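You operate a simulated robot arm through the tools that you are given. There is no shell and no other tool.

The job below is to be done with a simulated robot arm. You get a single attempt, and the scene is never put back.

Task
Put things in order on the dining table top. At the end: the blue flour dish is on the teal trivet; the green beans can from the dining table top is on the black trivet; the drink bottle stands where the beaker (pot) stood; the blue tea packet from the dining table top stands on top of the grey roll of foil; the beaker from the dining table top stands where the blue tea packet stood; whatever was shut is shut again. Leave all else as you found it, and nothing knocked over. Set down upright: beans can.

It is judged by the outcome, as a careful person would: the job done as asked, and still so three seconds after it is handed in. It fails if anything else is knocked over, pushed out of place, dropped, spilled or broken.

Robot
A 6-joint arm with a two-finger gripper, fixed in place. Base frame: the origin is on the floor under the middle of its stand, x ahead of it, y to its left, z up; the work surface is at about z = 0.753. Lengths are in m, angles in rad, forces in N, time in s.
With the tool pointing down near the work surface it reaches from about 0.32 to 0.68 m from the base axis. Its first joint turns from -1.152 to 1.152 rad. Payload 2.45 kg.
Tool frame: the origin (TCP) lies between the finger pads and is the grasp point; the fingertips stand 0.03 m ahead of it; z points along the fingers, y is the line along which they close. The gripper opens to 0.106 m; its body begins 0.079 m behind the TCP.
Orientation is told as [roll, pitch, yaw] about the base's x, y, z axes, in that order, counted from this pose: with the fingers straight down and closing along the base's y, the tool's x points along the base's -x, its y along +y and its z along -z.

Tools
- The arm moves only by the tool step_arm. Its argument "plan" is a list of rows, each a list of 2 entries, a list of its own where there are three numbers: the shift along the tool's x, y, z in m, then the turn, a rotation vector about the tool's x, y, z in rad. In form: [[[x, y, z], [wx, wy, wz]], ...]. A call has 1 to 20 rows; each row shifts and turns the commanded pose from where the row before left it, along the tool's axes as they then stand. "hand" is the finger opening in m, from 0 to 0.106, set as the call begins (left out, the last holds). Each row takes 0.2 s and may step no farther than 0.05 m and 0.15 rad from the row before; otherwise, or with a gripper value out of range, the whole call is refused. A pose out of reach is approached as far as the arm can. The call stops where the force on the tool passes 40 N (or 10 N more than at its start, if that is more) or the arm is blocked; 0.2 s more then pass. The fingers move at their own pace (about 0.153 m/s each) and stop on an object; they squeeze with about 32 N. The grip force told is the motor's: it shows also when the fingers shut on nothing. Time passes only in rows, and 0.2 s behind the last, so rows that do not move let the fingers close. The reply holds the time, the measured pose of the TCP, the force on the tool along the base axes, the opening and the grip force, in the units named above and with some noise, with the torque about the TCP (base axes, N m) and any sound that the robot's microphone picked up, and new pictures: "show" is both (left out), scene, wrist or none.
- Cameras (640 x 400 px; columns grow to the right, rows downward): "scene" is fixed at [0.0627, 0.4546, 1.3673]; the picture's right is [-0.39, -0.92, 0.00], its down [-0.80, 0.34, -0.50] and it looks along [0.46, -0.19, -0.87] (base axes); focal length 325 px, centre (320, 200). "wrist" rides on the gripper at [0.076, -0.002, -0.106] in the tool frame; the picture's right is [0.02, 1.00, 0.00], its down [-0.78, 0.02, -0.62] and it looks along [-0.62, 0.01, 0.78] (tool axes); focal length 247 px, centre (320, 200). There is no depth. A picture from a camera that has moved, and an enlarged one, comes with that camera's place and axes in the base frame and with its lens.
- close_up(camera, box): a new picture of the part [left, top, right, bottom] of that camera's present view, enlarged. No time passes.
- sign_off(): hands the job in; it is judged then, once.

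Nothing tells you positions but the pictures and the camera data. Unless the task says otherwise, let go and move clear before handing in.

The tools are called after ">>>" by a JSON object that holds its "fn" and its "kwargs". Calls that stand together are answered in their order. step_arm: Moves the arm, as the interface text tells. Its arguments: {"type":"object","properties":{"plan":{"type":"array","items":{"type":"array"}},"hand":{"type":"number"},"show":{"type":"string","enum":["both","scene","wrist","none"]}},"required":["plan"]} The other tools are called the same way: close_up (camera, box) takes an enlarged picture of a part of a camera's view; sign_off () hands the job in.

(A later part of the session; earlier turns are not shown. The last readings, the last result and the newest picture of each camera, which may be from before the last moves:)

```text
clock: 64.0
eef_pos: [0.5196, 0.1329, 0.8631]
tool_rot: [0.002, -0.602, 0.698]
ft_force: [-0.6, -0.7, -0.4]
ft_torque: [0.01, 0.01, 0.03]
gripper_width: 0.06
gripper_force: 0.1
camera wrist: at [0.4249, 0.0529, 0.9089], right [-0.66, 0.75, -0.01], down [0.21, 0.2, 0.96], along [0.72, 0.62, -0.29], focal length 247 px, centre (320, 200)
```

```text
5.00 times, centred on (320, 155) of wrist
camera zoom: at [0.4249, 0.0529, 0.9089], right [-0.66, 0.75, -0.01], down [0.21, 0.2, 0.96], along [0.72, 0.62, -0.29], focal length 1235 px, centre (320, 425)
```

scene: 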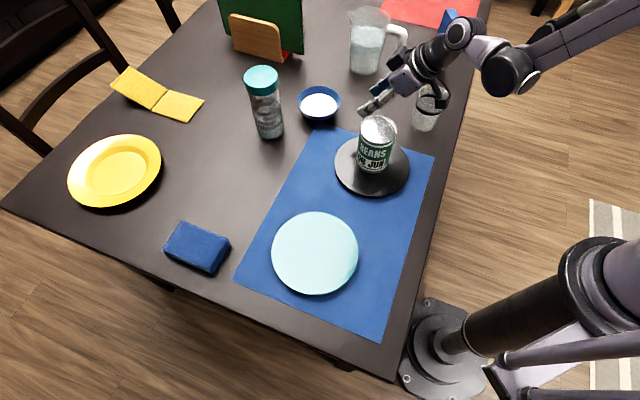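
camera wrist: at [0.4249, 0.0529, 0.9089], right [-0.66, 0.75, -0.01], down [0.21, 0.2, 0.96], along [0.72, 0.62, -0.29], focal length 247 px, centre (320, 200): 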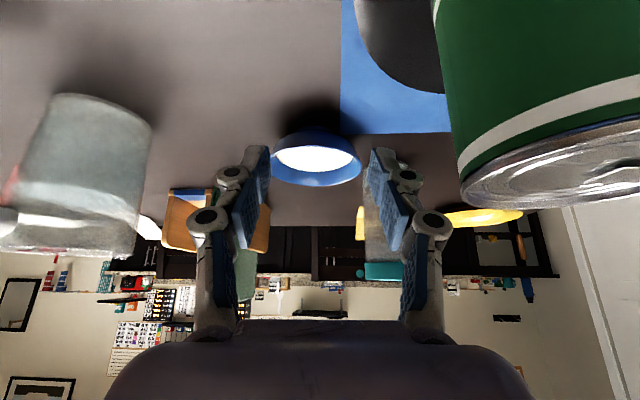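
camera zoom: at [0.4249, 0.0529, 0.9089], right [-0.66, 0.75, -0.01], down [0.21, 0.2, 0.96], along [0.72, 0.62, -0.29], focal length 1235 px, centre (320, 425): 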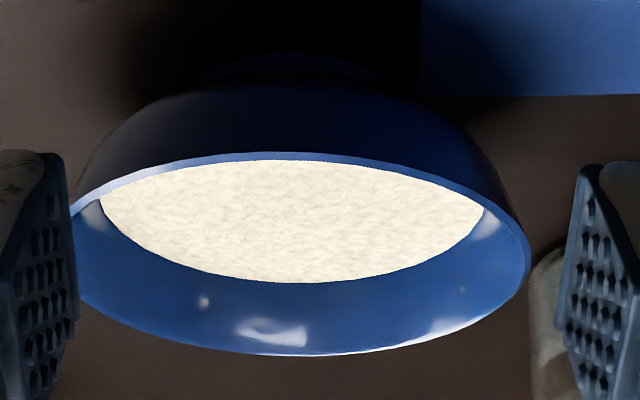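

The bowl is rounded with walls leaning roughly 27° near the rim, and the flour is about 1.5 cm below it. I'll grip the rim with fingers tilted parallel to the wall, from the free near-right side; first I'll rise, level the tool and re-orient.

>>> {"fn": "step_arm", "kwargs": {"plan": [[[-0.0227, 0, -0.033], [0, 0, 0]], [[-0.0227, 0, -0.033], [0, 0, 0]], [[-0.0227, 0, -0.033], [0, 0, 0]], [[0, 0, 0], [0, 0.15, 0]], [[0, 0, 0], [0, 0.15, 0]], [[0, 0, 0], [0, 0.15, 0]], [[0, 0, 0], [0, 0.15, 0]], [[0, 0, 0], [0, 0, 0.1443]], [[0, 0, 0], [0, 0, 0.1443]], [[0, 0, 0], [0, 0, 0.1443]], [[0, 0, 0], [0, 0, 0.1443]], [[0, 0, 0], [0, 0, 0.1443]], [[0, 0, 0], [0, 0, 0.1443]], [[0, 0, 0], [0, 0, 0.1443]], [[0, 0, 0], [0, 0, 0.1443]], [[0, 0, 0], [-0.1175, 0, 0]], [[0, 0, 0], [-0.1175, 0, 0]], [[0, 0, 0], [-0.1175, 0, 0]], [[0, 0, 0], [-0.1175, 0, 0]], [[0, 0, 0], [0, 0, 0]]], "hand": 0.04}}

```text
clock: 68.2
eef_pos: [0.5188, 0.1344, 0.9864]
tool_rot: [0.472, 0.0, -0.458]
ft_force: [0.2, -0.5, 0.2]
ft_torque: [0.02, 0.02, -0.01]
gripper_width: 0.04
gripper_force: 0.0
camera wrist: at [0.4267, 0.1228, 1.0799], right [0.37, 0.81, 0.46], down [0.58, -0.59, 0.56], along [0.72, 0.06, -0.69], focal length 247 px, centre (320, 200)
```

scene: 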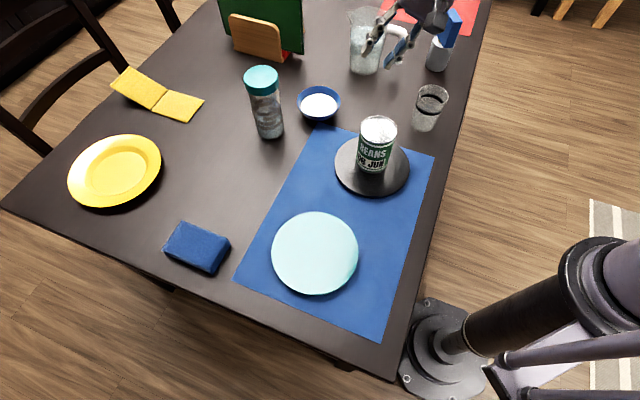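
wrist: 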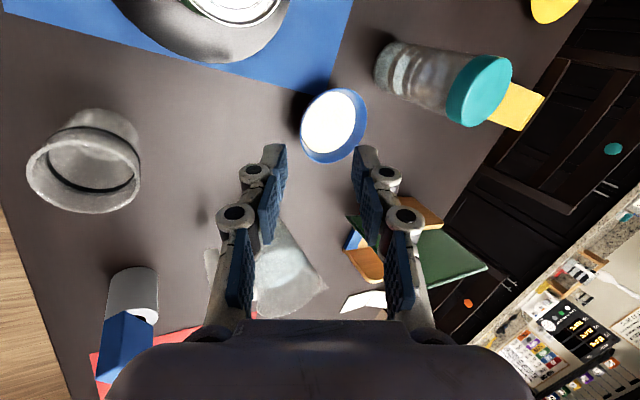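

Orientation matches the plan. Now down to a pre-grasp point about 6 cm back from the rim along the finger direction.

>>> {"fn": "step_arm", "kwargs": {"plan": [[[-0.0174, -0.0089, 0.04], [0, 0, 0]], [[-0.0174, -0.0089, 0.04], [0, 0, 0]], [[-0.0174, -0.0089, 0.04], [0, 0, 0]], [[0, 0, 0], [0, 0, 0]]]}}

>>> {"fn": "close_up", "kwargs": {"camera": "wrist", "box": [220, 40, 460, 240]}}

>>> {"fn": "close_up", "kwargs": {"camera": "scene", "box": [280, 50, 400, 140]}}

```text
clock: 69.2
eef_pos: [0.5793, 0.1373, 0.866]
tool_rot: [0.472, 0.0, -0.459]
ft_force: [-0.6, -0.2, 0.4]
ft_torque: [-0.03, -0.02, 0.0]
gripper_width: 0.0401
gripper_force: 0.1
camera wrist: at [0.4882, 0.1274, 0.9608], right [0.37, 0.81, 0.45], down [0.58, -0.59, 0.56], along [0.72, 0.06, -0.69], focal length 247 px, centre (320, 200)
```

scene: 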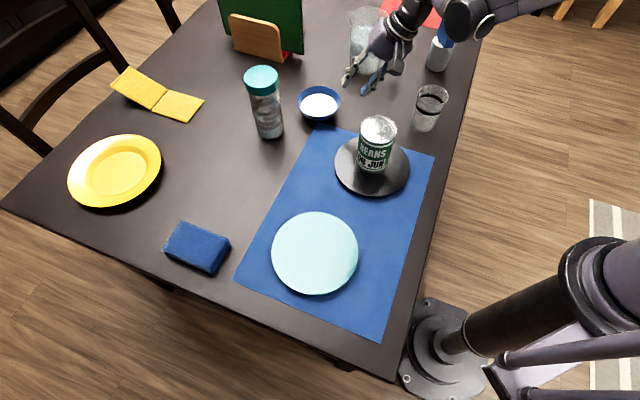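
wrist: 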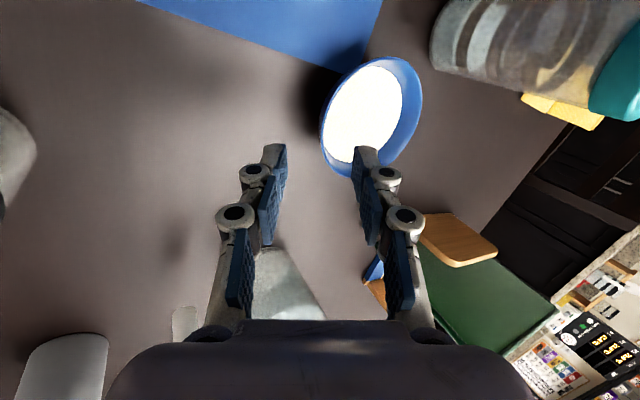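

```text
2.00 times, centred on (340, 140) of wrist
camera zoom: at [0.4882, 0.1274, 0.9608], right [0.37, 0.81, 0.45], down [0.58, -0.59, 0.56], along [0.72, 0.06, -0.69], focal length 494 px, centre (280, 320)
```

zoom: 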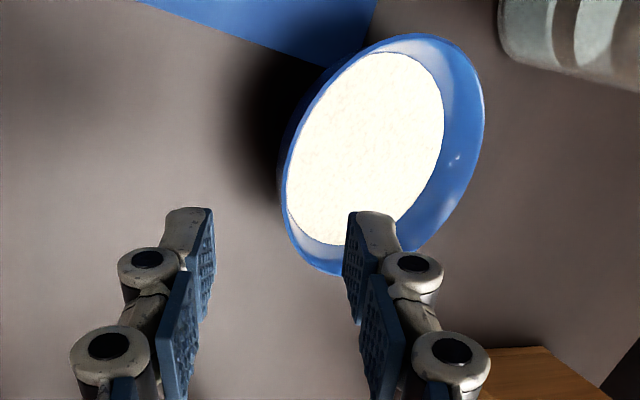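

```text
4.44 times, centred on (340, 95) of scene
camera zoom: at [0.0627, 0.4546, 1.3673], right [-0.39, -0.92, 0.0], down [-0.8, 0.34, -0.5], along [0.46, -0.19, -0.87], focal length 1443 px, centre (231, 667)
```

zoom: 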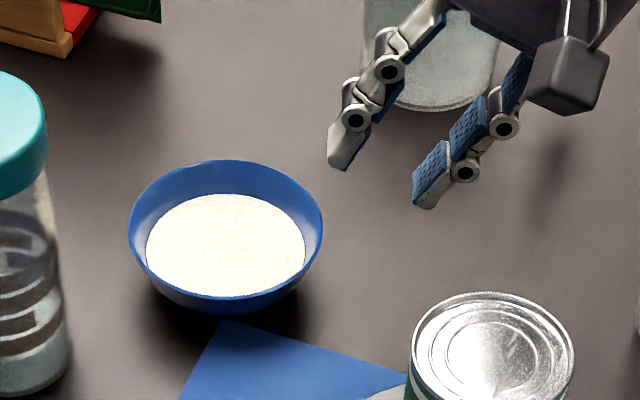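

Refitting from this view, the rim circle is centred near (0.6245, 0.2165), radius 0.0535, z ≈ 0.795, and the rim edge lies midway between the fingers. I'll approach along the finger direction and stop just short of the rim to check.

>>> {"fn": "step_arm", "kwargs": {"plan": [[[-0.0028, 0.0009, 0.022], [0, 0, 0]], [[-0.0027, 0.0009, 0.022], [0, 0, 0]], [[0, 0, 0], [0, 0, 0]]]}}

>>> {"fn": "close_up", "kwargs": {"camera": "wrist", "box": [220, 60, 460, 260]}}

>>> {"fn": "close_up", "kwargs": {"camera": "scene", "box": [280, 60, 380, 140]}}

```text
clock: 70.0
eef_pos: [0.5942, 0.1536, 0.8267]
tool_rot: [0.471, -0.002, -0.456]
ft_force: [-0.9, -0.1, -0.6]
ft_torque: [-0.03, 0.0, 0.02]
gripper_width: 0.0399
gripper_force: 0.0
camera wrist: at [0.5024, 0.1439, 0.9222], right [0.37, 0.81, 0.45], down [0.58, -0.59, 0.56], along [0.72, 0.06, -0.69], focal length 247 px, centre (320, 200)
```

scene: 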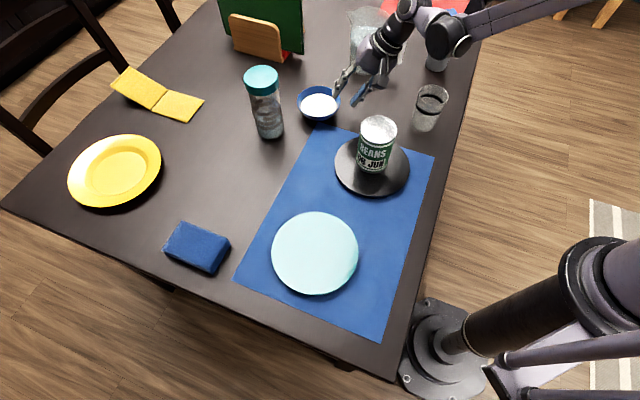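
wrist: 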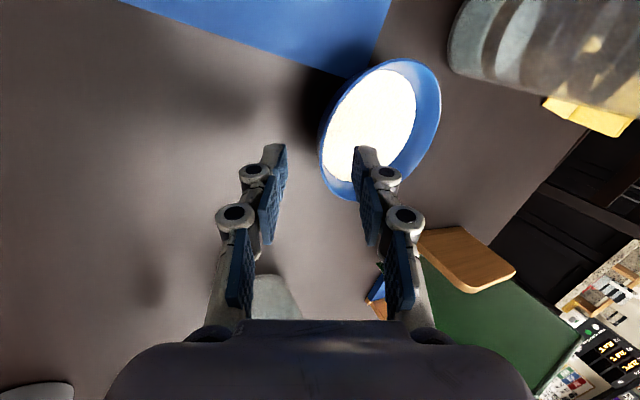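

```text
2.00 times, centred on (340, 160) of wrist
camera zoom: at [0.5024, 0.1439, 0.9222], right [0.37, 0.81, 0.45], down [0.58, -0.59, 0.56], along [0.72, 0.06, -0.69], focal length 494 px, centre (280, 280)
```

zoom: 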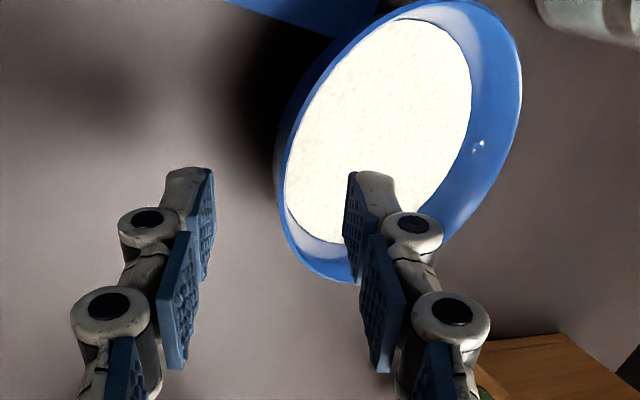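

```text
5.00 times, centred on (330, 100) of scene
camera zoom: at [0.0627, 0.4546, 1.3673], right [-0.39, -0.92, 0.0], down [-0.8, 0.34, -0.5], along [0.46, -0.19, -0.87], focal length 1623 px, centre (270, 700)
```

zoom: 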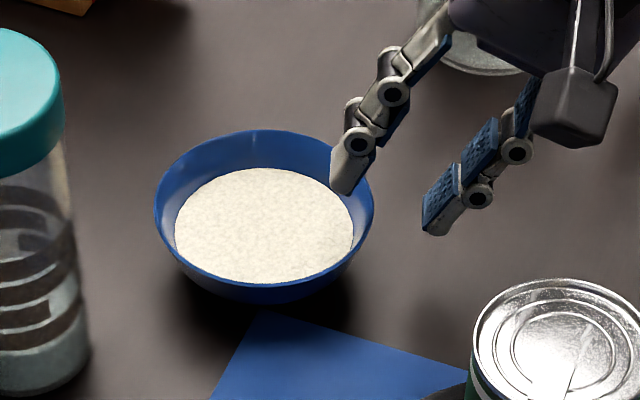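

The rim is midway between the fingers, with the inner finger over the dish and the outer one outside. Advancing gently so the tips straddle the rim without reaching the flour.

>>> {"fn": "step_arm", "kwargs": {"plan": [[[0, 0, 0.007], [0, 0, 0]], [[0, 0, 0.006], [0, 0, 0]], [[0, 0, 0], [0, 0, 0]]]}}

>>> {"fn": "close_up", "kwargs": {"camera": "scene", "box": [280, 60, 380, 140]}}

>>> {"fn": "close_up", "kwargs": {"camera": "wrist", "box": [240, 80, 400, 220]}}

```text
clock: 70.8
eef_pos: [0.597, 0.1609, 0.815]
tool_rot: [0.471, -0.003, -0.458]
ft_force: [0.1, 0.1, 0.0]
ft_torque: [0.0, 0.0, 0.0]
gripper_width: 0.0398
gripper_force: 0.1
camera wrist: at [0.5047, 0.1494, 0.9108], right [0.37, 0.81, 0.45], down [0.58, -0.59, 0.56], along [0.72, 0.06, -0.69], focal length 247 px, centre (320, 200)
```

scene: 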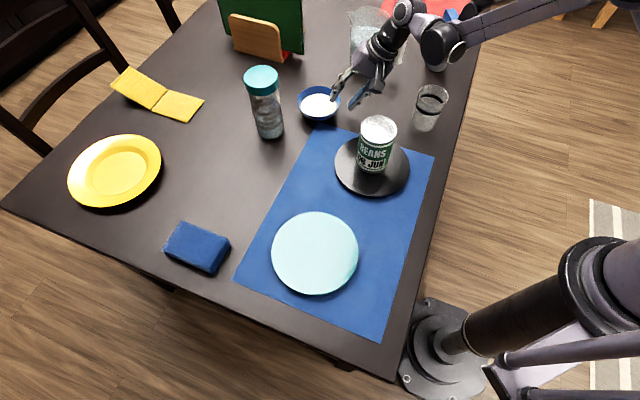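
wrist: 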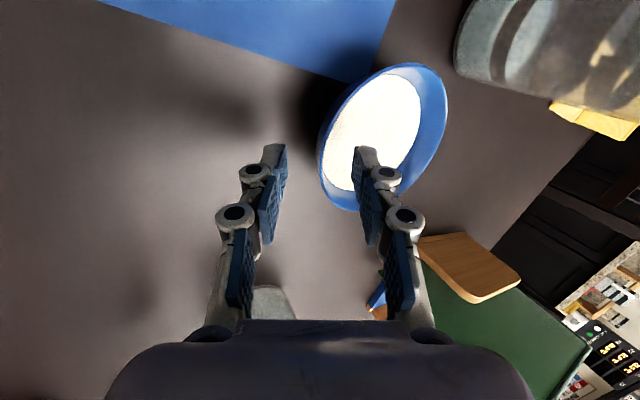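

```text
5.00 times, centred on (330, 100) of scene
camera zoom: at [0.0627, 0.4546, 1.3673], right [-0.39, -0.92, 0.0], down [-0.8, 0.34, -0.5], along [0.46, -0.19, -0.87], focal length 1623 px, centre (270, 700)
```

zoom: 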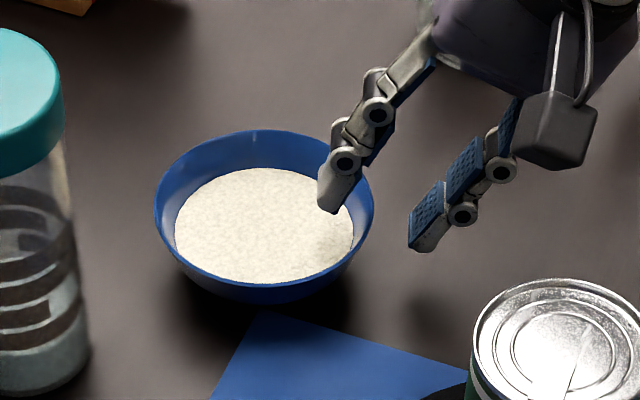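

```text
2.86 times, centred on (320, 150) of wrist
camera zoom: at [0.5047, 0.1494, 0.9108], right [0.37, 0.81, 0.45], down [0.58, -0.59, 0.56], along [0.72, 0.06, -0.69], focal length 706 px, centre (320, 343)
```

zoom: 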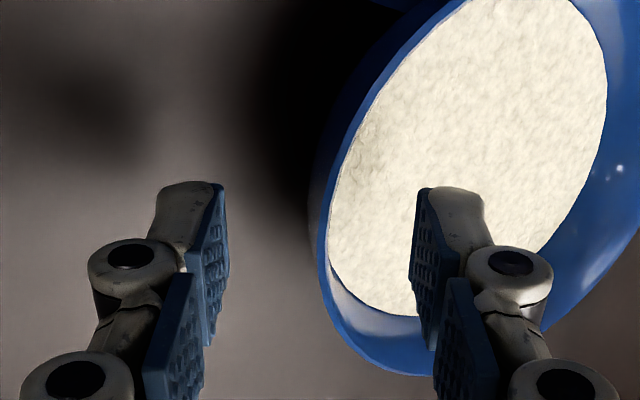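

Tips are about 8 mm past the rim with no contact. I'll go 6 mm further and then close.

>>> {"fn": "step_arm", "kwargs": {"plan": [[[0, 0, 0.006], [0, 0, 0]], [[0, 0, 0], [0, 0, 0]]], "show": "none"}}

>>> {"fn": "step_arm", "kwargs": {"plan": [[[0, 0, 0], [0, 0, 0]], [[0, 0, 0], [0, 0, 0]]], "hand": 0.016}}

>>> {"fn": "close_up", "kwargs": {"camera": "scene", "box": [280, 60, 380, 140]}}

>>> {"fn": "close_up", "kwargs": {"camera": "wrist", "box": [240, 80, 400, 220]}}

```text
clock: 71.4
eef_pos: [0.5977, 0.1626, 0.8114]
tool_rot: [0.472, 0.0, -0.456]
ft_force: [0.3, 0.0, -0.5]
ft_torque: [0.01, 0.05, -0.03]
gripper_width: 0.0397
gripper_force: 0.1
```

```text
clock: 72.0
eef_pos: [0.597, 0.1635, 0.8118]
tool_rot: [0.471, -0.002, -0.457]
ft_force: [0.5, -0.3, 0.1]
ft_torque: [0.0, -0.02, 0.0]
gripper_width: 0.0161
gripper_force: 0.0
camera wrist: at [0.5058, 0.1519, 0.9059], right [0.37, 0.81, 0.45], down [0.58, -0.59, 0.56], along [0.72, 0.06, -0.69], focal length 247 px, centre (320, 200)
```

scene: 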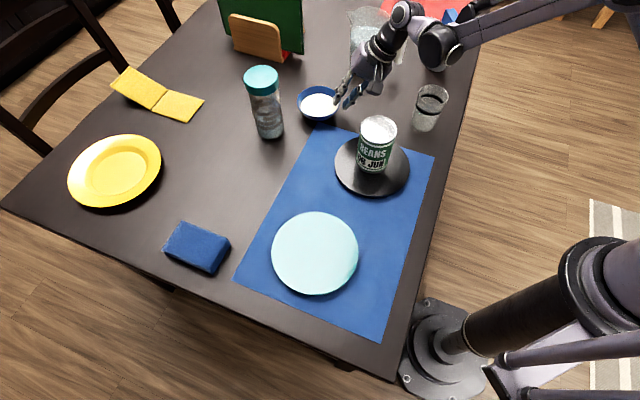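
wrist: 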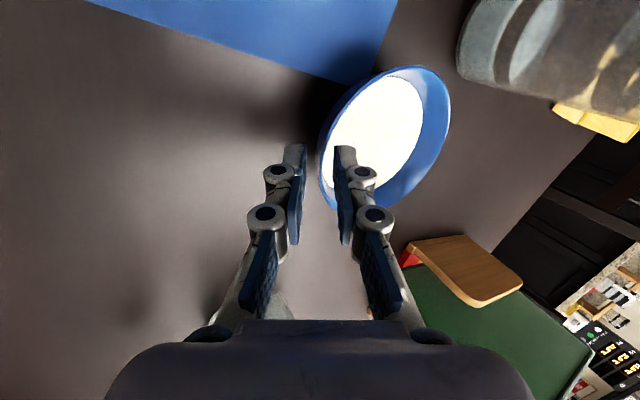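

```text
5.00 times, centred on (330, 100) of scene
camera zoom: at [0.0627, 0.4546, 1.3673], right [-0.39, -0.92, 0.0], down [-0.8, 0.34, -0.5], along [0.46, -0.19, -0.87], focal length 1623 px, centre (270, 700)
```

zoom: 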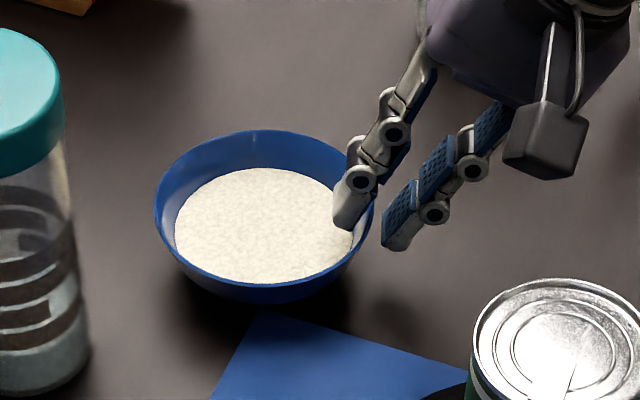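

```text
2.86 times, centred on (320, 150) of wrist
camera zoom: at [0.5058, 0.1519, 0.9059], right [0.37, 0.81, 0.45], down [0.58, -0.59, 0.56], along [0.72, 0.06, -0.69], focal length 706 px, centre (320, 343)
```

zoom: 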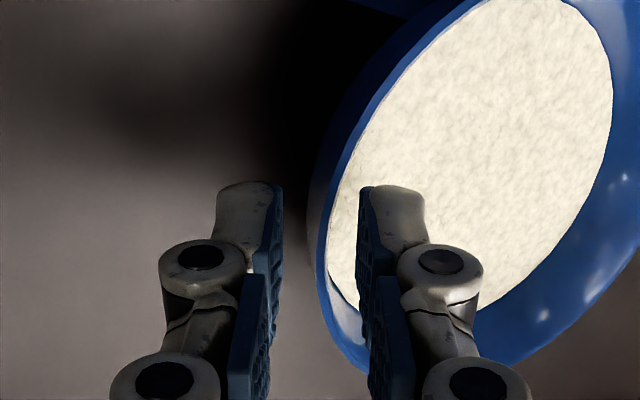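

The rim is centred between the pads. Closing on it.

>>> {"fn": "step_arm", "kwargs": {"plan": [[[0, 0, 0], [0, 0, 0]], [[0, 0, 0], [0, 0, 0]], [[0, 0, 0], [0, 0, 0]]], "hand": 0.0}}

>>> {"fn": "close_up", "kwargs": {"camera": "scene", "box": [280, 60, 380, 140]}}

>>> {"fn": "close_up", "kwargs": {"camera": "wrist", "box": [240, 80, 400, 220]}}

```text
clock: 72.8
eef_pos: [0.5979, 0.1631, 0.8117]
tool_rot: [0.471, -0.001, -0.458]
ft_force: [-0.2, 0.3, 2.1]
ft_torque: [0.07, -0.03, -0.01]
gripper_width: 0.0061
gripper_force: 31.8
camera wrist: at [0.5058, 0.1519, 0.906], right [0.37, 0.81, 0.45], down [0.58, -0.59, 0.56], along [0.72, 0.06, -0.69], focal length 247 px, centre (320, 200)
```

scene: 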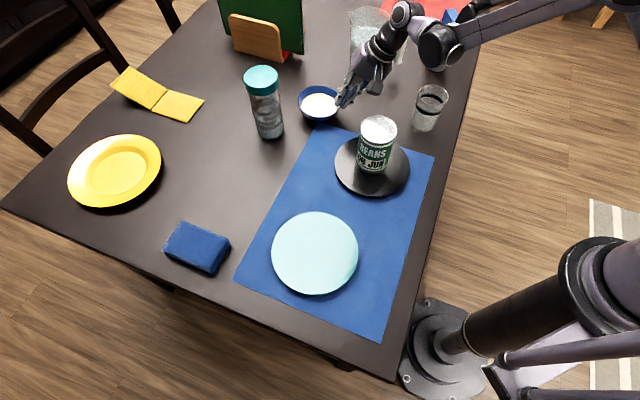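
wrist: 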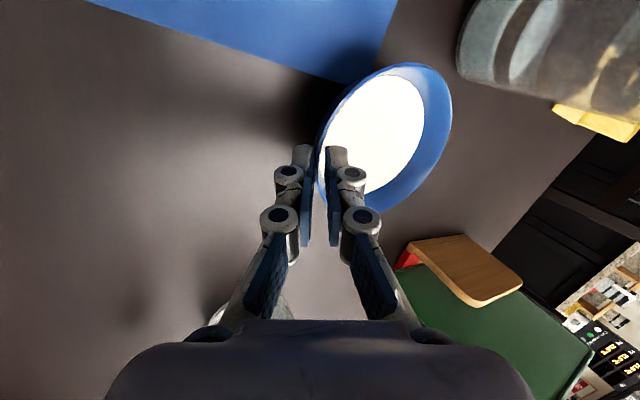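

```text
5.00 times, centred on (330, 100) of scene
camera zoom: at [0.0627, 0.4546, 1.3673], right [-0.39, -0.92, 0.0], down [-0.8, 0.34, -0.5], along [0.46, -0.19, -0.87], focal length 1623 px, centre (270, 700)
```

zoom: 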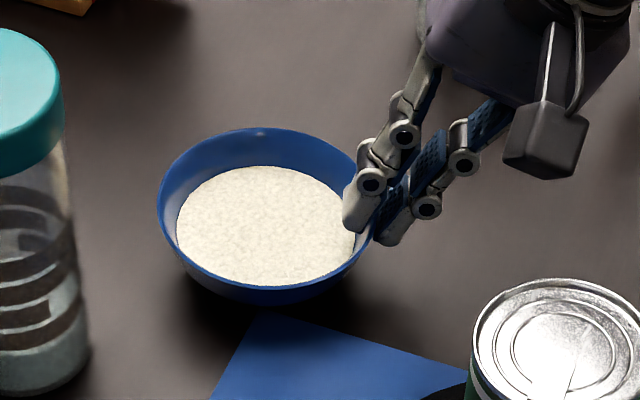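

```text
2.86 times, centred on (320, 150) of wrist
camera zoom: at [0.5058, 0.1519, 0.906], right [0.37, 0.81, 0.45], down [0.58, -0.59, 0.56], along [0.72, 0.06, -0.69], focal length 706 px, centre (320, 343)
```

zoom: 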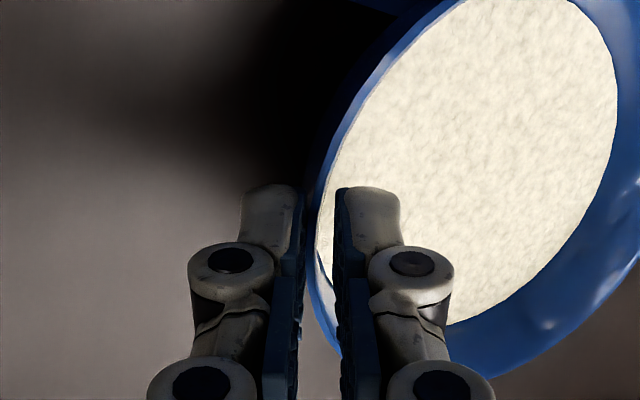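

The rim is gripped at 6 mm. I'll lift just 1 cm as a test and check that the dish stays level.

>>> {"fn": "step_arm", "kwargs": {"plan": [[[0, 0.0018, -0.0036], [0, 0, 0]], [[0, 0.0027, -0.0054], [0, 0, 0]], [[0, 0, 0], [0, 0, 0]]]}}

>>> {"fn": "close_up", "kwargs": {"camera": "scene", "box": [280, 60, 380, 140]}}

>>> {"fn": "close_up", "kwargs": {"camera": "wrist", "box": [240, 40, 480, 220]}}

```text
clock: 73.6
eef_pos: [0.5974, 0.1629, 0.8215]
tool_rot: [0.47, -0.003, -0.459]
ft_force: [0.6, -0.1, -2.4]
ft_torque: [-0.07, 0.08, 0.01]
gripper_width: 0.006
gripper_force: 31.9
camera wrist: at [0.5058, 0.1516, 0.9158], right [0.37, 0.81, 0.45], down [0.58, -0.59, 0.56], along [0.72, 0.06, -0.69], focal length 247 px, centre (320, 200)
```

scene: 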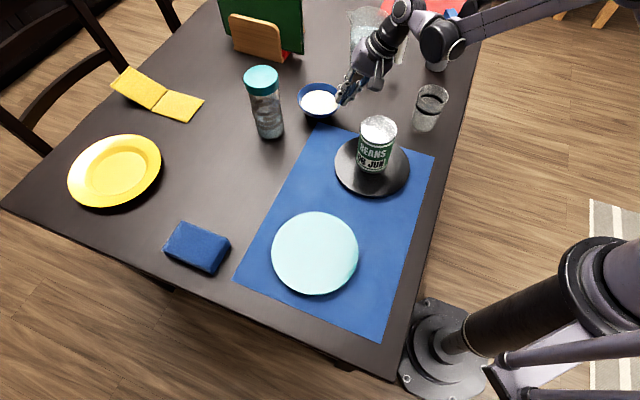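
wrist: 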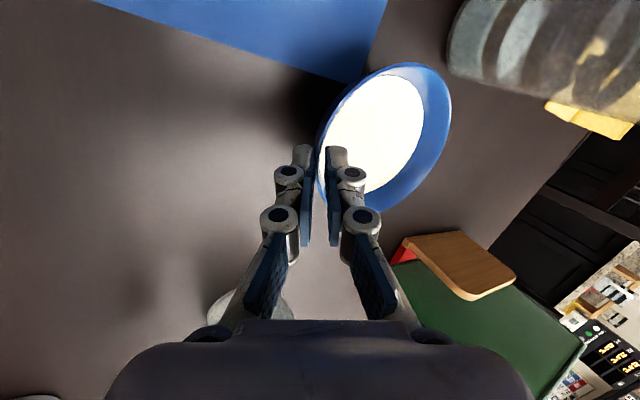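

```text
5.00 times, centred on (330, 100) of scene
camera zoom: at [0.0627, 0.4546, 1.3673], right [-0.39, -0.92, 0.0], down [-0.8, 0.34, -0.5], along [0.46, -0.19, -0.87], focal length 1623 px, centre (270, 700)
```

zoom: 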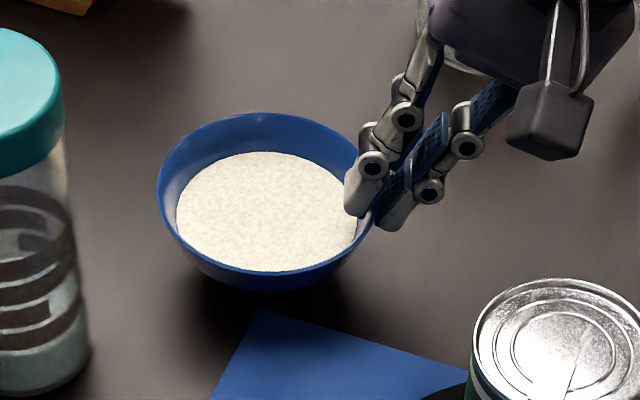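

```text
2.22 times, centred on (360, 130) of wrist
camera zoom: at [0.5058, 0.1516, 0.9158], right [0.37, 0.81, 0.45], down [0.58, -0.59, 0.56], along [0.72, 0.06, -0.69], focal length 549 px, centre (231, 356)
```

zoom: 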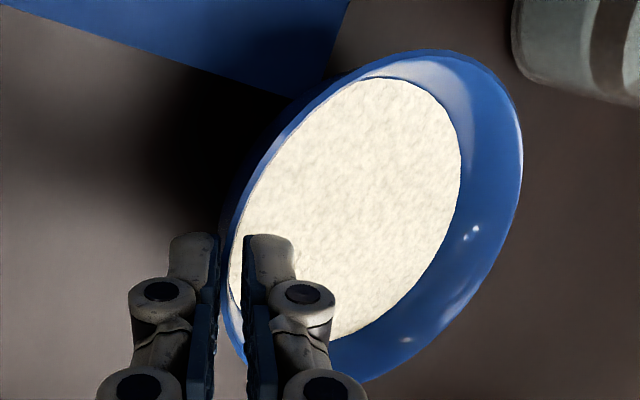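

It's off the table and level (load about 2 N). I'll lift further, slowly.

>>> {"fn": "step_arm", "kwargs": {"plan": [[[0, 0.0082, -0.016], [0, 0, 0]], [[0, 0.0091, -0.0178], [0, 0, 0]], [[0, 0.0091, -0.0178], [0, 0, 0]], [[0, 0.0091, -0.0178], [0, 0, 0]], [[0, 0, 0], [0, 0, 0]]]}}

>>> {"fn": "close_up", "kwargs": {"camera": "scene", "box": [270, 40, 390, 130]}}

>>> {"fn": "close_up", "kwargs": {"camera": "wrist", "box": [240, 40, 480, 220]}}

```text
clock: 74.8
eef_pos: [0.5973, 0.1638, 0.898]
tool_rot: [0.471, -0.001, -0.458]
ft_force: [0.1, 0.6, -0.5]
ft_torque: [0.02, 0.0, 0.01]
gripper_width: 0.0001
gripper_force: 29.1
camera wrist: at [0.5056, 0.1525, 0.9939], right [0.37, 0.81, 0.45], down [0.58, -0.59, 0.56], along [0.72, 0.06, -0.69], focal length 247 px, centre (320, 200)
```

scene: 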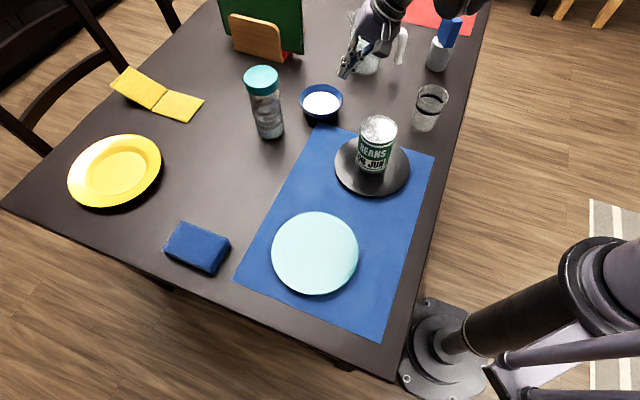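
wrist: 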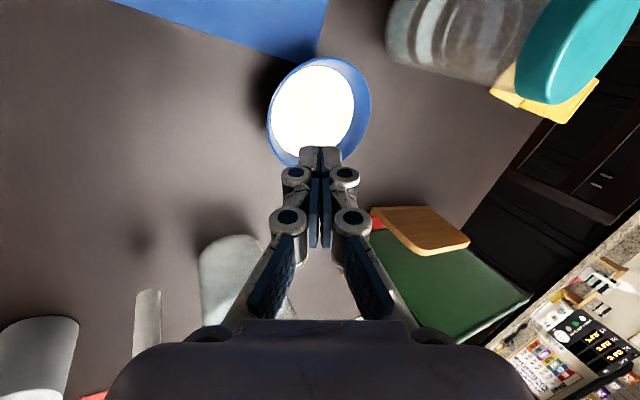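

```text
4.44 times, centred on (330, 85) of scene
camera zoom: at [0.0627, 0.4546, 1.3673], right [-0.39, -0.92, 0.0], down [-0.8, 0.34, -0.5], along [0.46, -0.19, -0.87], focal length 1443 px, centre (276, 711)
```

zoom: 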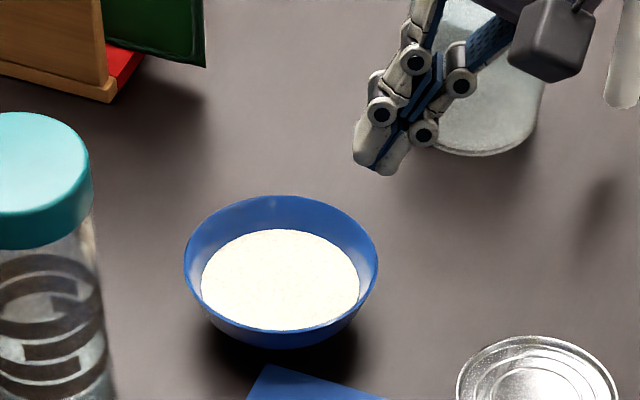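

```text
2.22 times, centred on (360, 130) of wrist
camera zoom: at [0.5056, 0.1525, 0.9939], right [0.37, 0.81, 0.45], down [0.58, -0.59, 0.56], along [0.72, 0.06, -0.69], focal length 549 px, centre (231, 356)
```

zoom: 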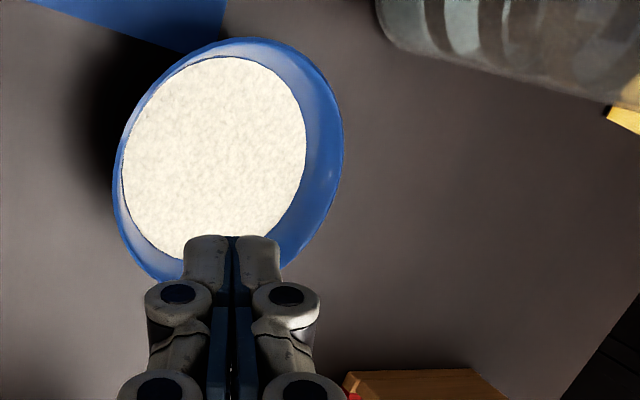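

The dish slipped from the shallow grip early in the lift, but it settled upright on the table with its flour intact, now centred near (0.629, 0.2085). My finger angle was shallower than the wall, which let it pivot; I'll re-grip with a steeper tilt (about 34°) so the outer pad supports it from below, and then move much more slowly.

>>> {"fn": "step_arm", "kwargs": {"plan": [[[0, 0, 0], [-0.13, 0, 0]], [[-0.0045, -0.0284, 0.0105], [0, 0, 0]], [[-0.0045, -0.0284, 0.0105], [0, 0, 0]], [[0, 0, 0], [0, 0, 0]]], "hand": 0.03}}

>>> {"fn": "close_up", "kwargs": {"camera": "wrist", "box": [220, 40, 460, 240]}}

>>> {"fn": "close_up", "kwargs": {"camera": "scene", "box": [270, 50, 390, 140]}}

```text
clock: 75.8
eef_pos: [0.589, 0.1271, 0.8491]
tool_rot: [0.602, -0.001, -0.457]
ft_force: [0.0, -0.2, -0.7]
ft_torque: [0.02, 0.05, 0.0]
gripper_width: 0.03
gripper_force: 0.1
camera wrist: at [0.4929, 0.1059, 0.9369], right [0.34, 0.75, 0.57], down [0.55, -0.65, 0.52], along [0.76, 0.13, -0.64], focal length 247 px, centre (320, 200)
```

scene: 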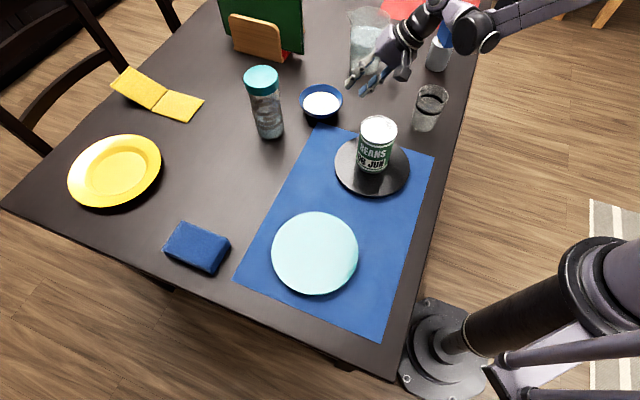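
wrist: 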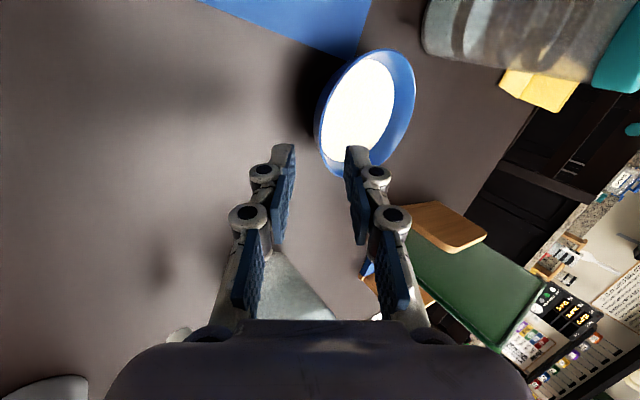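

```text
2.00 times, centred on (340, 140) of wrist
camera zoom: at [0.4929, 0.1059, 0.9369], right [0.34, 0.75, 0.57], down [0.55, -0.65, 0.52], along [0.76, 0.13, -0.64], focal length 494 px, centre (280, 320)
```

zoom: 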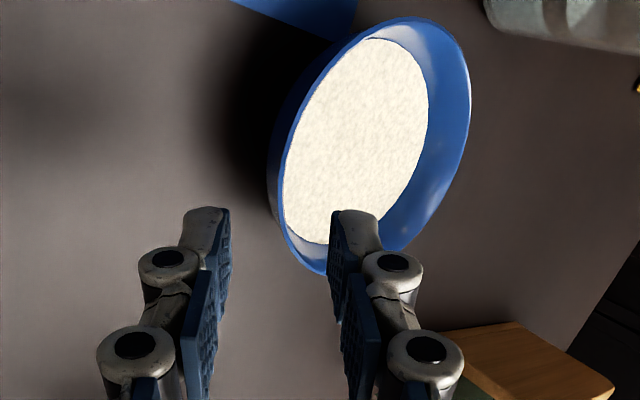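

```text
4.44 times, centred on (330, 95) of scene
camera zoom: at [0.0627, 0.4546, 1.3673], right [-0.39, -0.92, 0.0], down [-0.8, 0.34, -0.5], along [0.46, -0.19, -0.87], focal length 1443 px, centre (276, 667)
```

zoom: 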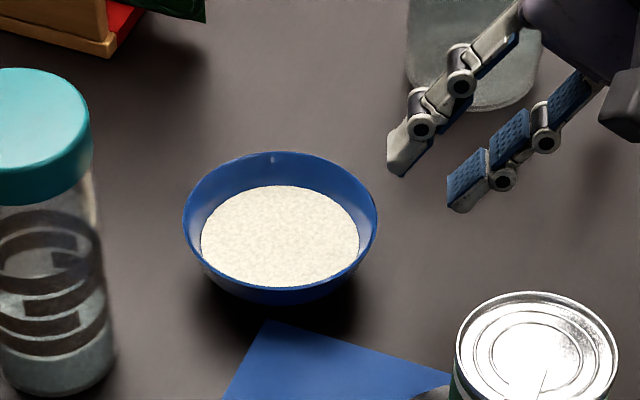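

Alignment is good. Advancing along the finger direction to the rim, then carefully past it.

>>> {"fn": "step_arm", "kwargs": {"plan": [[[0, 0.0005, 0.018], [0, 0, 0]], [[0, 0.0005, 0.017], [0, 0, 0]], [[0, 0, 0.008], [0, 0, 0]], [[0, 0, 0], [0, 0, 0]]]}}

>>> {"fn": "close_up", "kwargs": {"camera": "wrist", "box": [240, 80, 400, 220]}}

>>> {"fn": "close_up", "kwargs": {"camera": "scene", "box": [280, 60, 380, 140]}}

```text
clock: 76.8
eef_pos: [0.6009, 0.1495, 0.8132]
tool_rot: [0.604, -0.004, -0.459]
ft_force: [-0.7, -0.2, 0.0]
ft_torque: [0.02, -0.03, 0.04]
gripper_width: 0.0301
gripper_force: 0.1
camera wrist: at [0.5039, 0.129, 0.9019], right [0.34, 0.75, 0.57], down [0.55, -0.65, 0.52], along [0.76, 0.13, -0.64], focal length 247 px, centre (320, 200)
```

scene: 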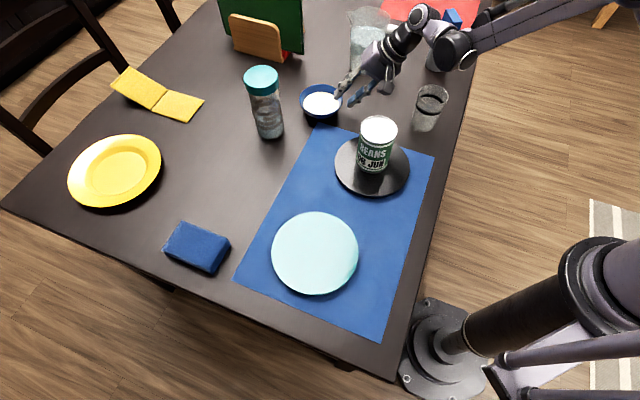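
wrist: 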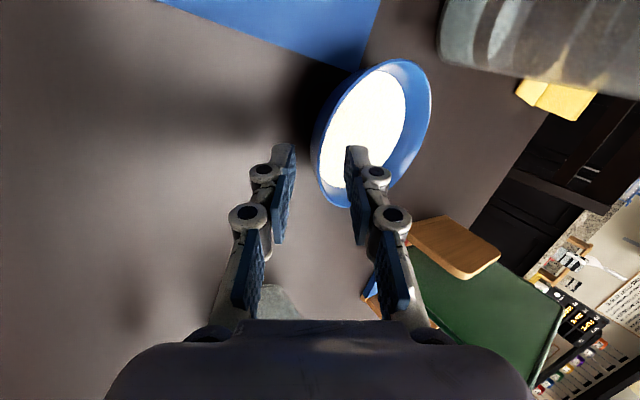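

```text
2.86 times, centred on (320, 150) of wrist
camera zoom: at [0.5039, 0.129, 0.9019], right [0.34, 0.75, 0.57], down [0.55, -0.65, 0.52], along [0.76, 0.13, -0.64], focal length 706 px, centre (320, 343)
```

zoom: 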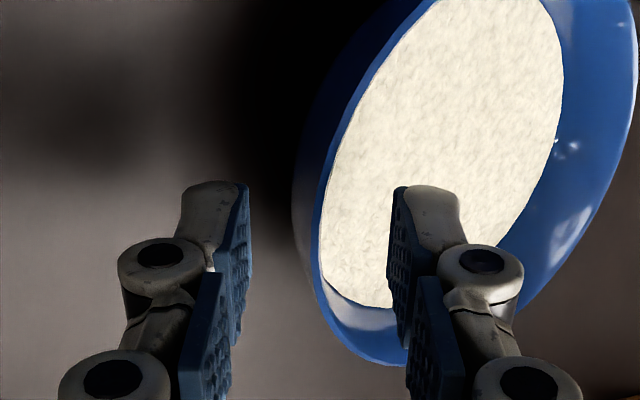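

```text
5.00 times, centred on (330, 100) of scene
camera zoom: at [0.0627, 0.4546, 1.3673], right [-0.39, -0.92, 0.0], down [-0.8, 0.34, -0.5], along [0.46, -0.19, -0.87], focal length 1623 px, centre (270, 700)
```

zoom: 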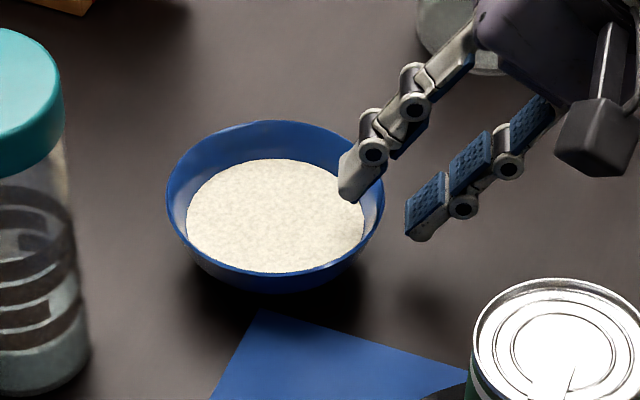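

Tips are about 8 mm past the rim, centred. Advancing 7.5 mm more, then closing in two stages.

>>> {"fn": "step_arm", "kwargs": {"plan": [[[0, 0, 0.0075], [0, 0, 0]], [[0, 0, 0], [0, 0, 0]]], "show": "none"}}

>>> {"fn": "step_arm", "kwargs": {"plan": [[[0, 0, 0], [0, 0, 0]], [[0, 0, 0], [0, 0, 0]]], "hand": 0.012, "show": "wrist"}}

>>> {"fn": "close_up", "kwargs": {"camera": "wrist", "box": [260, 100, 380, 200]}}

>>> {"fn": "close_up", "kwargs": {"camera": "scene", "box": [280, 60, 380, 140]}}

```text
clock: 77.4
eef_pos: [0.6016, 0.1547, 0.8086]
tool_rot: [0.602, 0.0, -0.457]
ft_force: [0.9, 0.9, 0.5]
ft_torque: [-0.03, 0.03, -0.01]
gripper_width: 0.0301
gripper_force: 0.1
```

```text
clock: 78.0
eef_pos: [0.6024, 0.1527, 0.8083]
tool_rot: [0.602, -0.002, -0.456]
ft_force: [-0.3, -0.4, 0.3]
ft_torque: [0.0, 0.01, 0.0]
gripper_width: 0.012
gripper_force: 0.0
camera wrist: at [0.5059, 0.1326, 0.896], right [0.34, 0.75, 0.57], down [0.55, -0.65, 0.52], along [0.76, 0.13, -0.64], focal length 247 px, centre (320, 200)
```

wrist: 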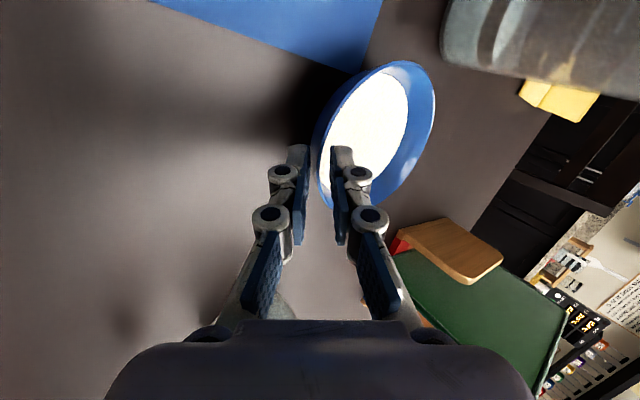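

```text
4.00 times, centred on (320, 150) of wrist
camera zoom: at [0.5059, 0.1326, 0.896], right [0.34, 0.75, 0.57], down [0.55, -0.65, 0.52], along [0.76, 0.13, -0.64], focal length 988 px, centre (320, 400)
```

zoom: 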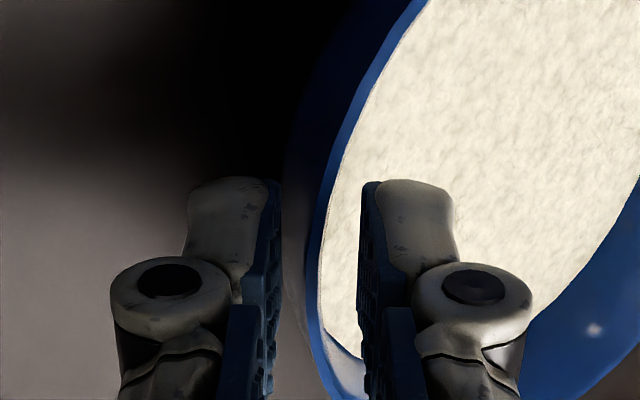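

```text
5.00 times, centred on (330, 100) of scene
camera zoom: at [0.0627, 0.4546, 1.3673], right [-0.39, -0.92, 0.0], down [-0.8, 0.34, -0.5], along [0.46, -0.19, -0.87], focal length 1623 px, centre (270, 700)
```

zoom: 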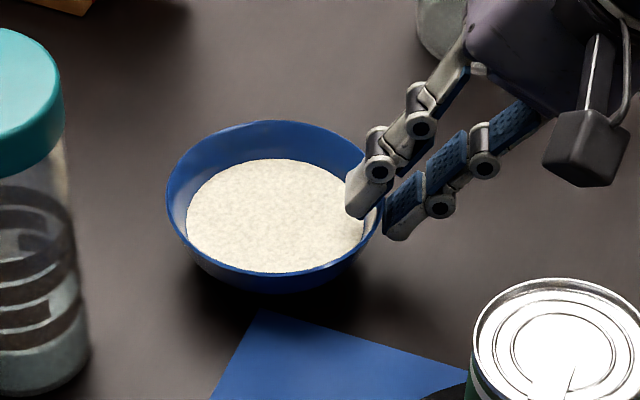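

The rim sits between the pads with clearance to the flour. I'll go 2 mm deeper and close.

>>> {"fn": "step_arm", "kwargs": {"plan": [[[0, 0, 0.002], [0, 0, 0]], [[0, 0, 0], [0, 0, 0]]], "show": "none"}}

>>> {"fn": "step_arm", "kwargs": {"plan": [[[0, 0, 0], [0, 0, 0]], [[0, 0, 0], [0, 0, 0]], [[0, 0, 0], [0, 0, 0]]], "hand": 0.0}}

>>> {"fn": "close_up", "kwargs": {"camera": "wrist", "box": [240, 60, 440, 220]}}

>>> {"fn": "close_up", "kwargs": {"camera": "scene", "box": [280, 60, 380, 140]}}

```text
clock: 78.6
eef_pos: [0.6033, 0.1552, 0.8066]
tool_rot: [0.602, -0.001, -0.459]
ft_force: [-0.5, 0.2, -0.2]
ft_torque: [-0.04, -0.01, 0.0]
gripper_width: 0.0117
gripper_force: 0.1
```

```text
clock: 79.4
eef_pos: [0.603, 0.1557, 0.8078]
tool_rot: [0.603, -0.002, -0.458]
ft_force: [0.6, 0.6, 0.6]
ft_torque: [0.03, 0.0, 0.05]
gripper_width: 0.0063
gripper_force: 31.9
camera wrist: at [0.5066, 0.1337, 0.8944], right [0.34, 0.75, 0.57], down [0.55, -0.65, 0.52], along [0.76, 0.13, -0.64], focal length 247 px, centre (320, 200)
```

scene: 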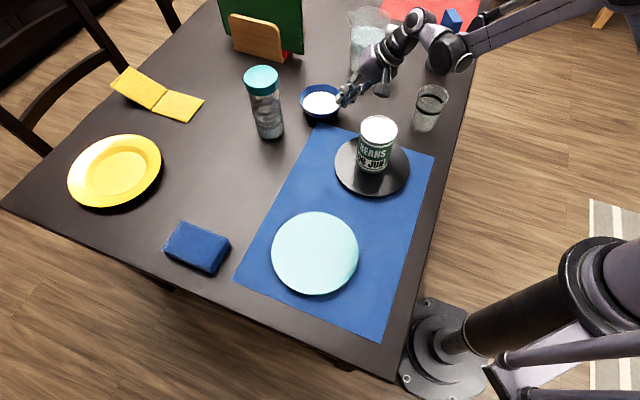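
wrist: 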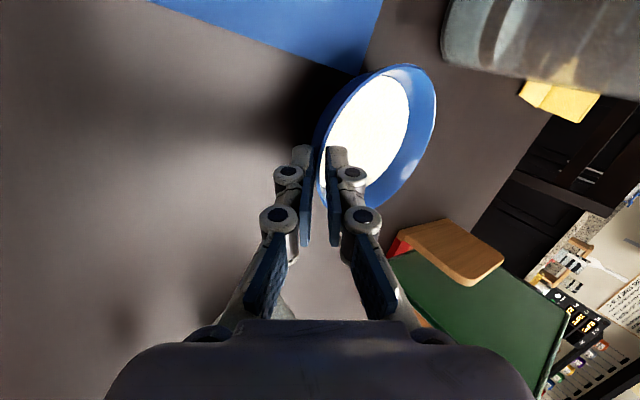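

```text
2.50 times, centred on (340, 140) of wrist
camera zoom: at [0.5066, 0.1337, 0.8944], right [0.34, 0.75, 0.57], down [0.55, -0.65, 0.52], along [0.76, 0.13, -0.64], focal length 617 px, centre (270, 350)
```

zoom: 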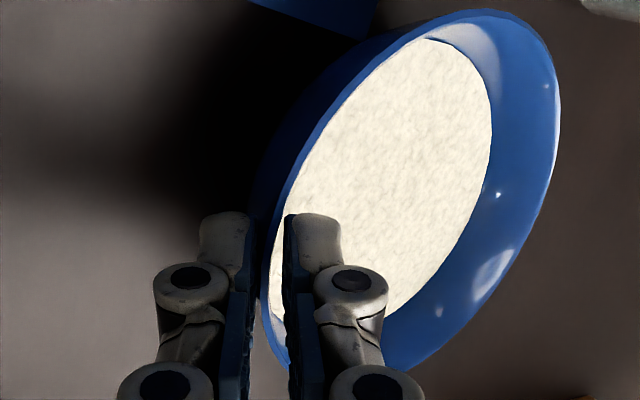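

```text
5.00 times, centred on (330, 100) of scene
camera zoom: at [0.0627, 0.4546, 1.3673], right [-0.39, -0.92, 0.0], down [-0.8, 0.34, -0.5], along [0.46, -0.19, -0.87], focal length 1623 px, centre (270, 700)
```

zoom: 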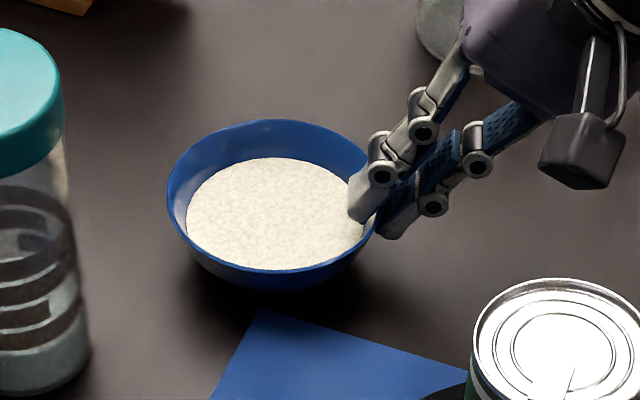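

Gripped again. This time I'll lift in very small, ramped steps and hold to watch for any slip.

>>> {"fn": "step_arm", "kwargs": {"plan": [[[0, 0.0006, -0.0008], [0, 0, 0]], [[0, 0.0011, -0.0016], [0, 0, 0]], [[0, 0.0011, -0.0016], [0, 0, 0]], [[0, 0.0011, -0.0016], [0, 0, 0]], [[0, 0.0011, -0.0016], [0, 0, 0]], [[0, 0.0006, -0.0008], [0, 0, 0]], [[0, 0, 0], [0, 0, 0]], [[0, 0, 0], [0, 0, 0]], [[0, 0, 0], [0, 0, 0]]]}}

>>> {"fn": "close_up", "kwargs": {"camera": "wrist", "box": [240, 60, 440, 220]}}

>>> {"fn": "close_up", "kwargs": {"camera": "scene", "box": [280, 60, 380, 140]}}

```text
clock: 81.4
eef_pos: [0.6035, 0.1544, 0.8178]
tool_rot: [0.601, -0.001, -0.457]
ft_force: [-0.7, 0.1, -2.2]
ft_torque: [-0.1, 0.09, 0.0]
gripper_width: 0.006
gripper_force: 31.6
camera wrist: at [0.5067, 0.1335, 0.9044], right [0.34, 0.75, 0.57], down [0.55, -0.65, 0.52], along [0.76, 0.13, -0.64], focal length 247 px, centre (320, 200)
```

scene: 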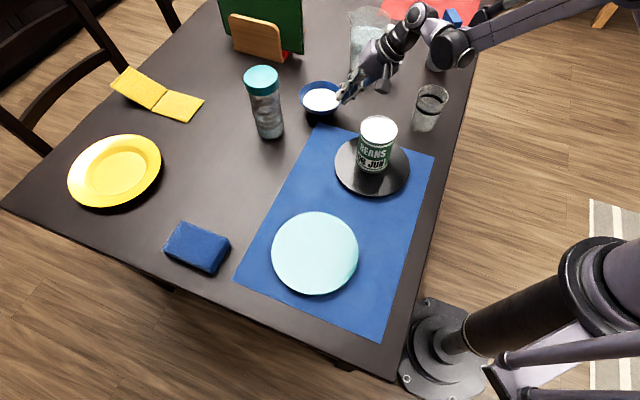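
wrist: 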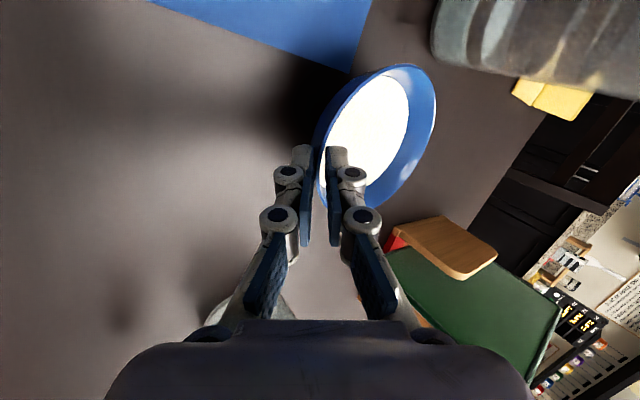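

```text
2.50 times, centred on (340, 140) of wrist
camera zoom: at [0.5067, 0.1335, 0.9044], right [0.34, 0.75, 0.57], down [0.55, -0.65, 0.52], along [0.76, 0.13, -0.64], focal length 617 px, centre (270, 350)
```

zoom: 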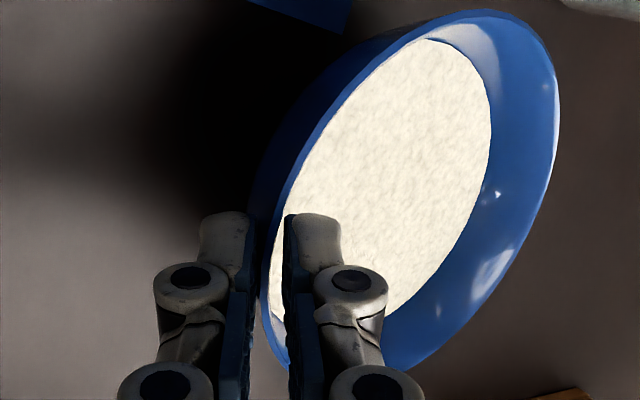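

```text
5.00 times, centred on (330, 100) of scene
camera zoom: at [0.0627, 0.4546, 1.3673], right [-0.39, -0.92, 0.0], down [-0.8, 0.34, -0.5], along [0.46, -0.19, -0.87], focal length 1623 px, centre (270, 700)
```

zoom: 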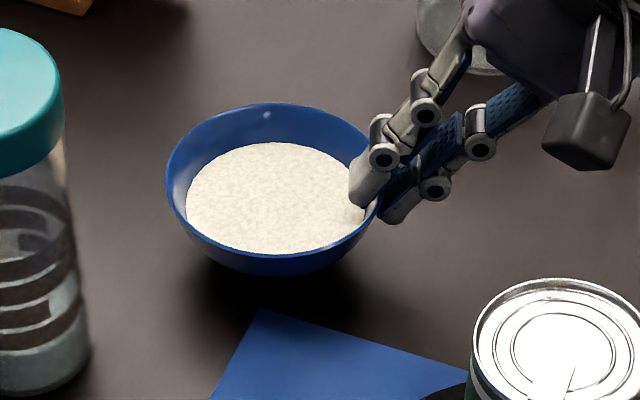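

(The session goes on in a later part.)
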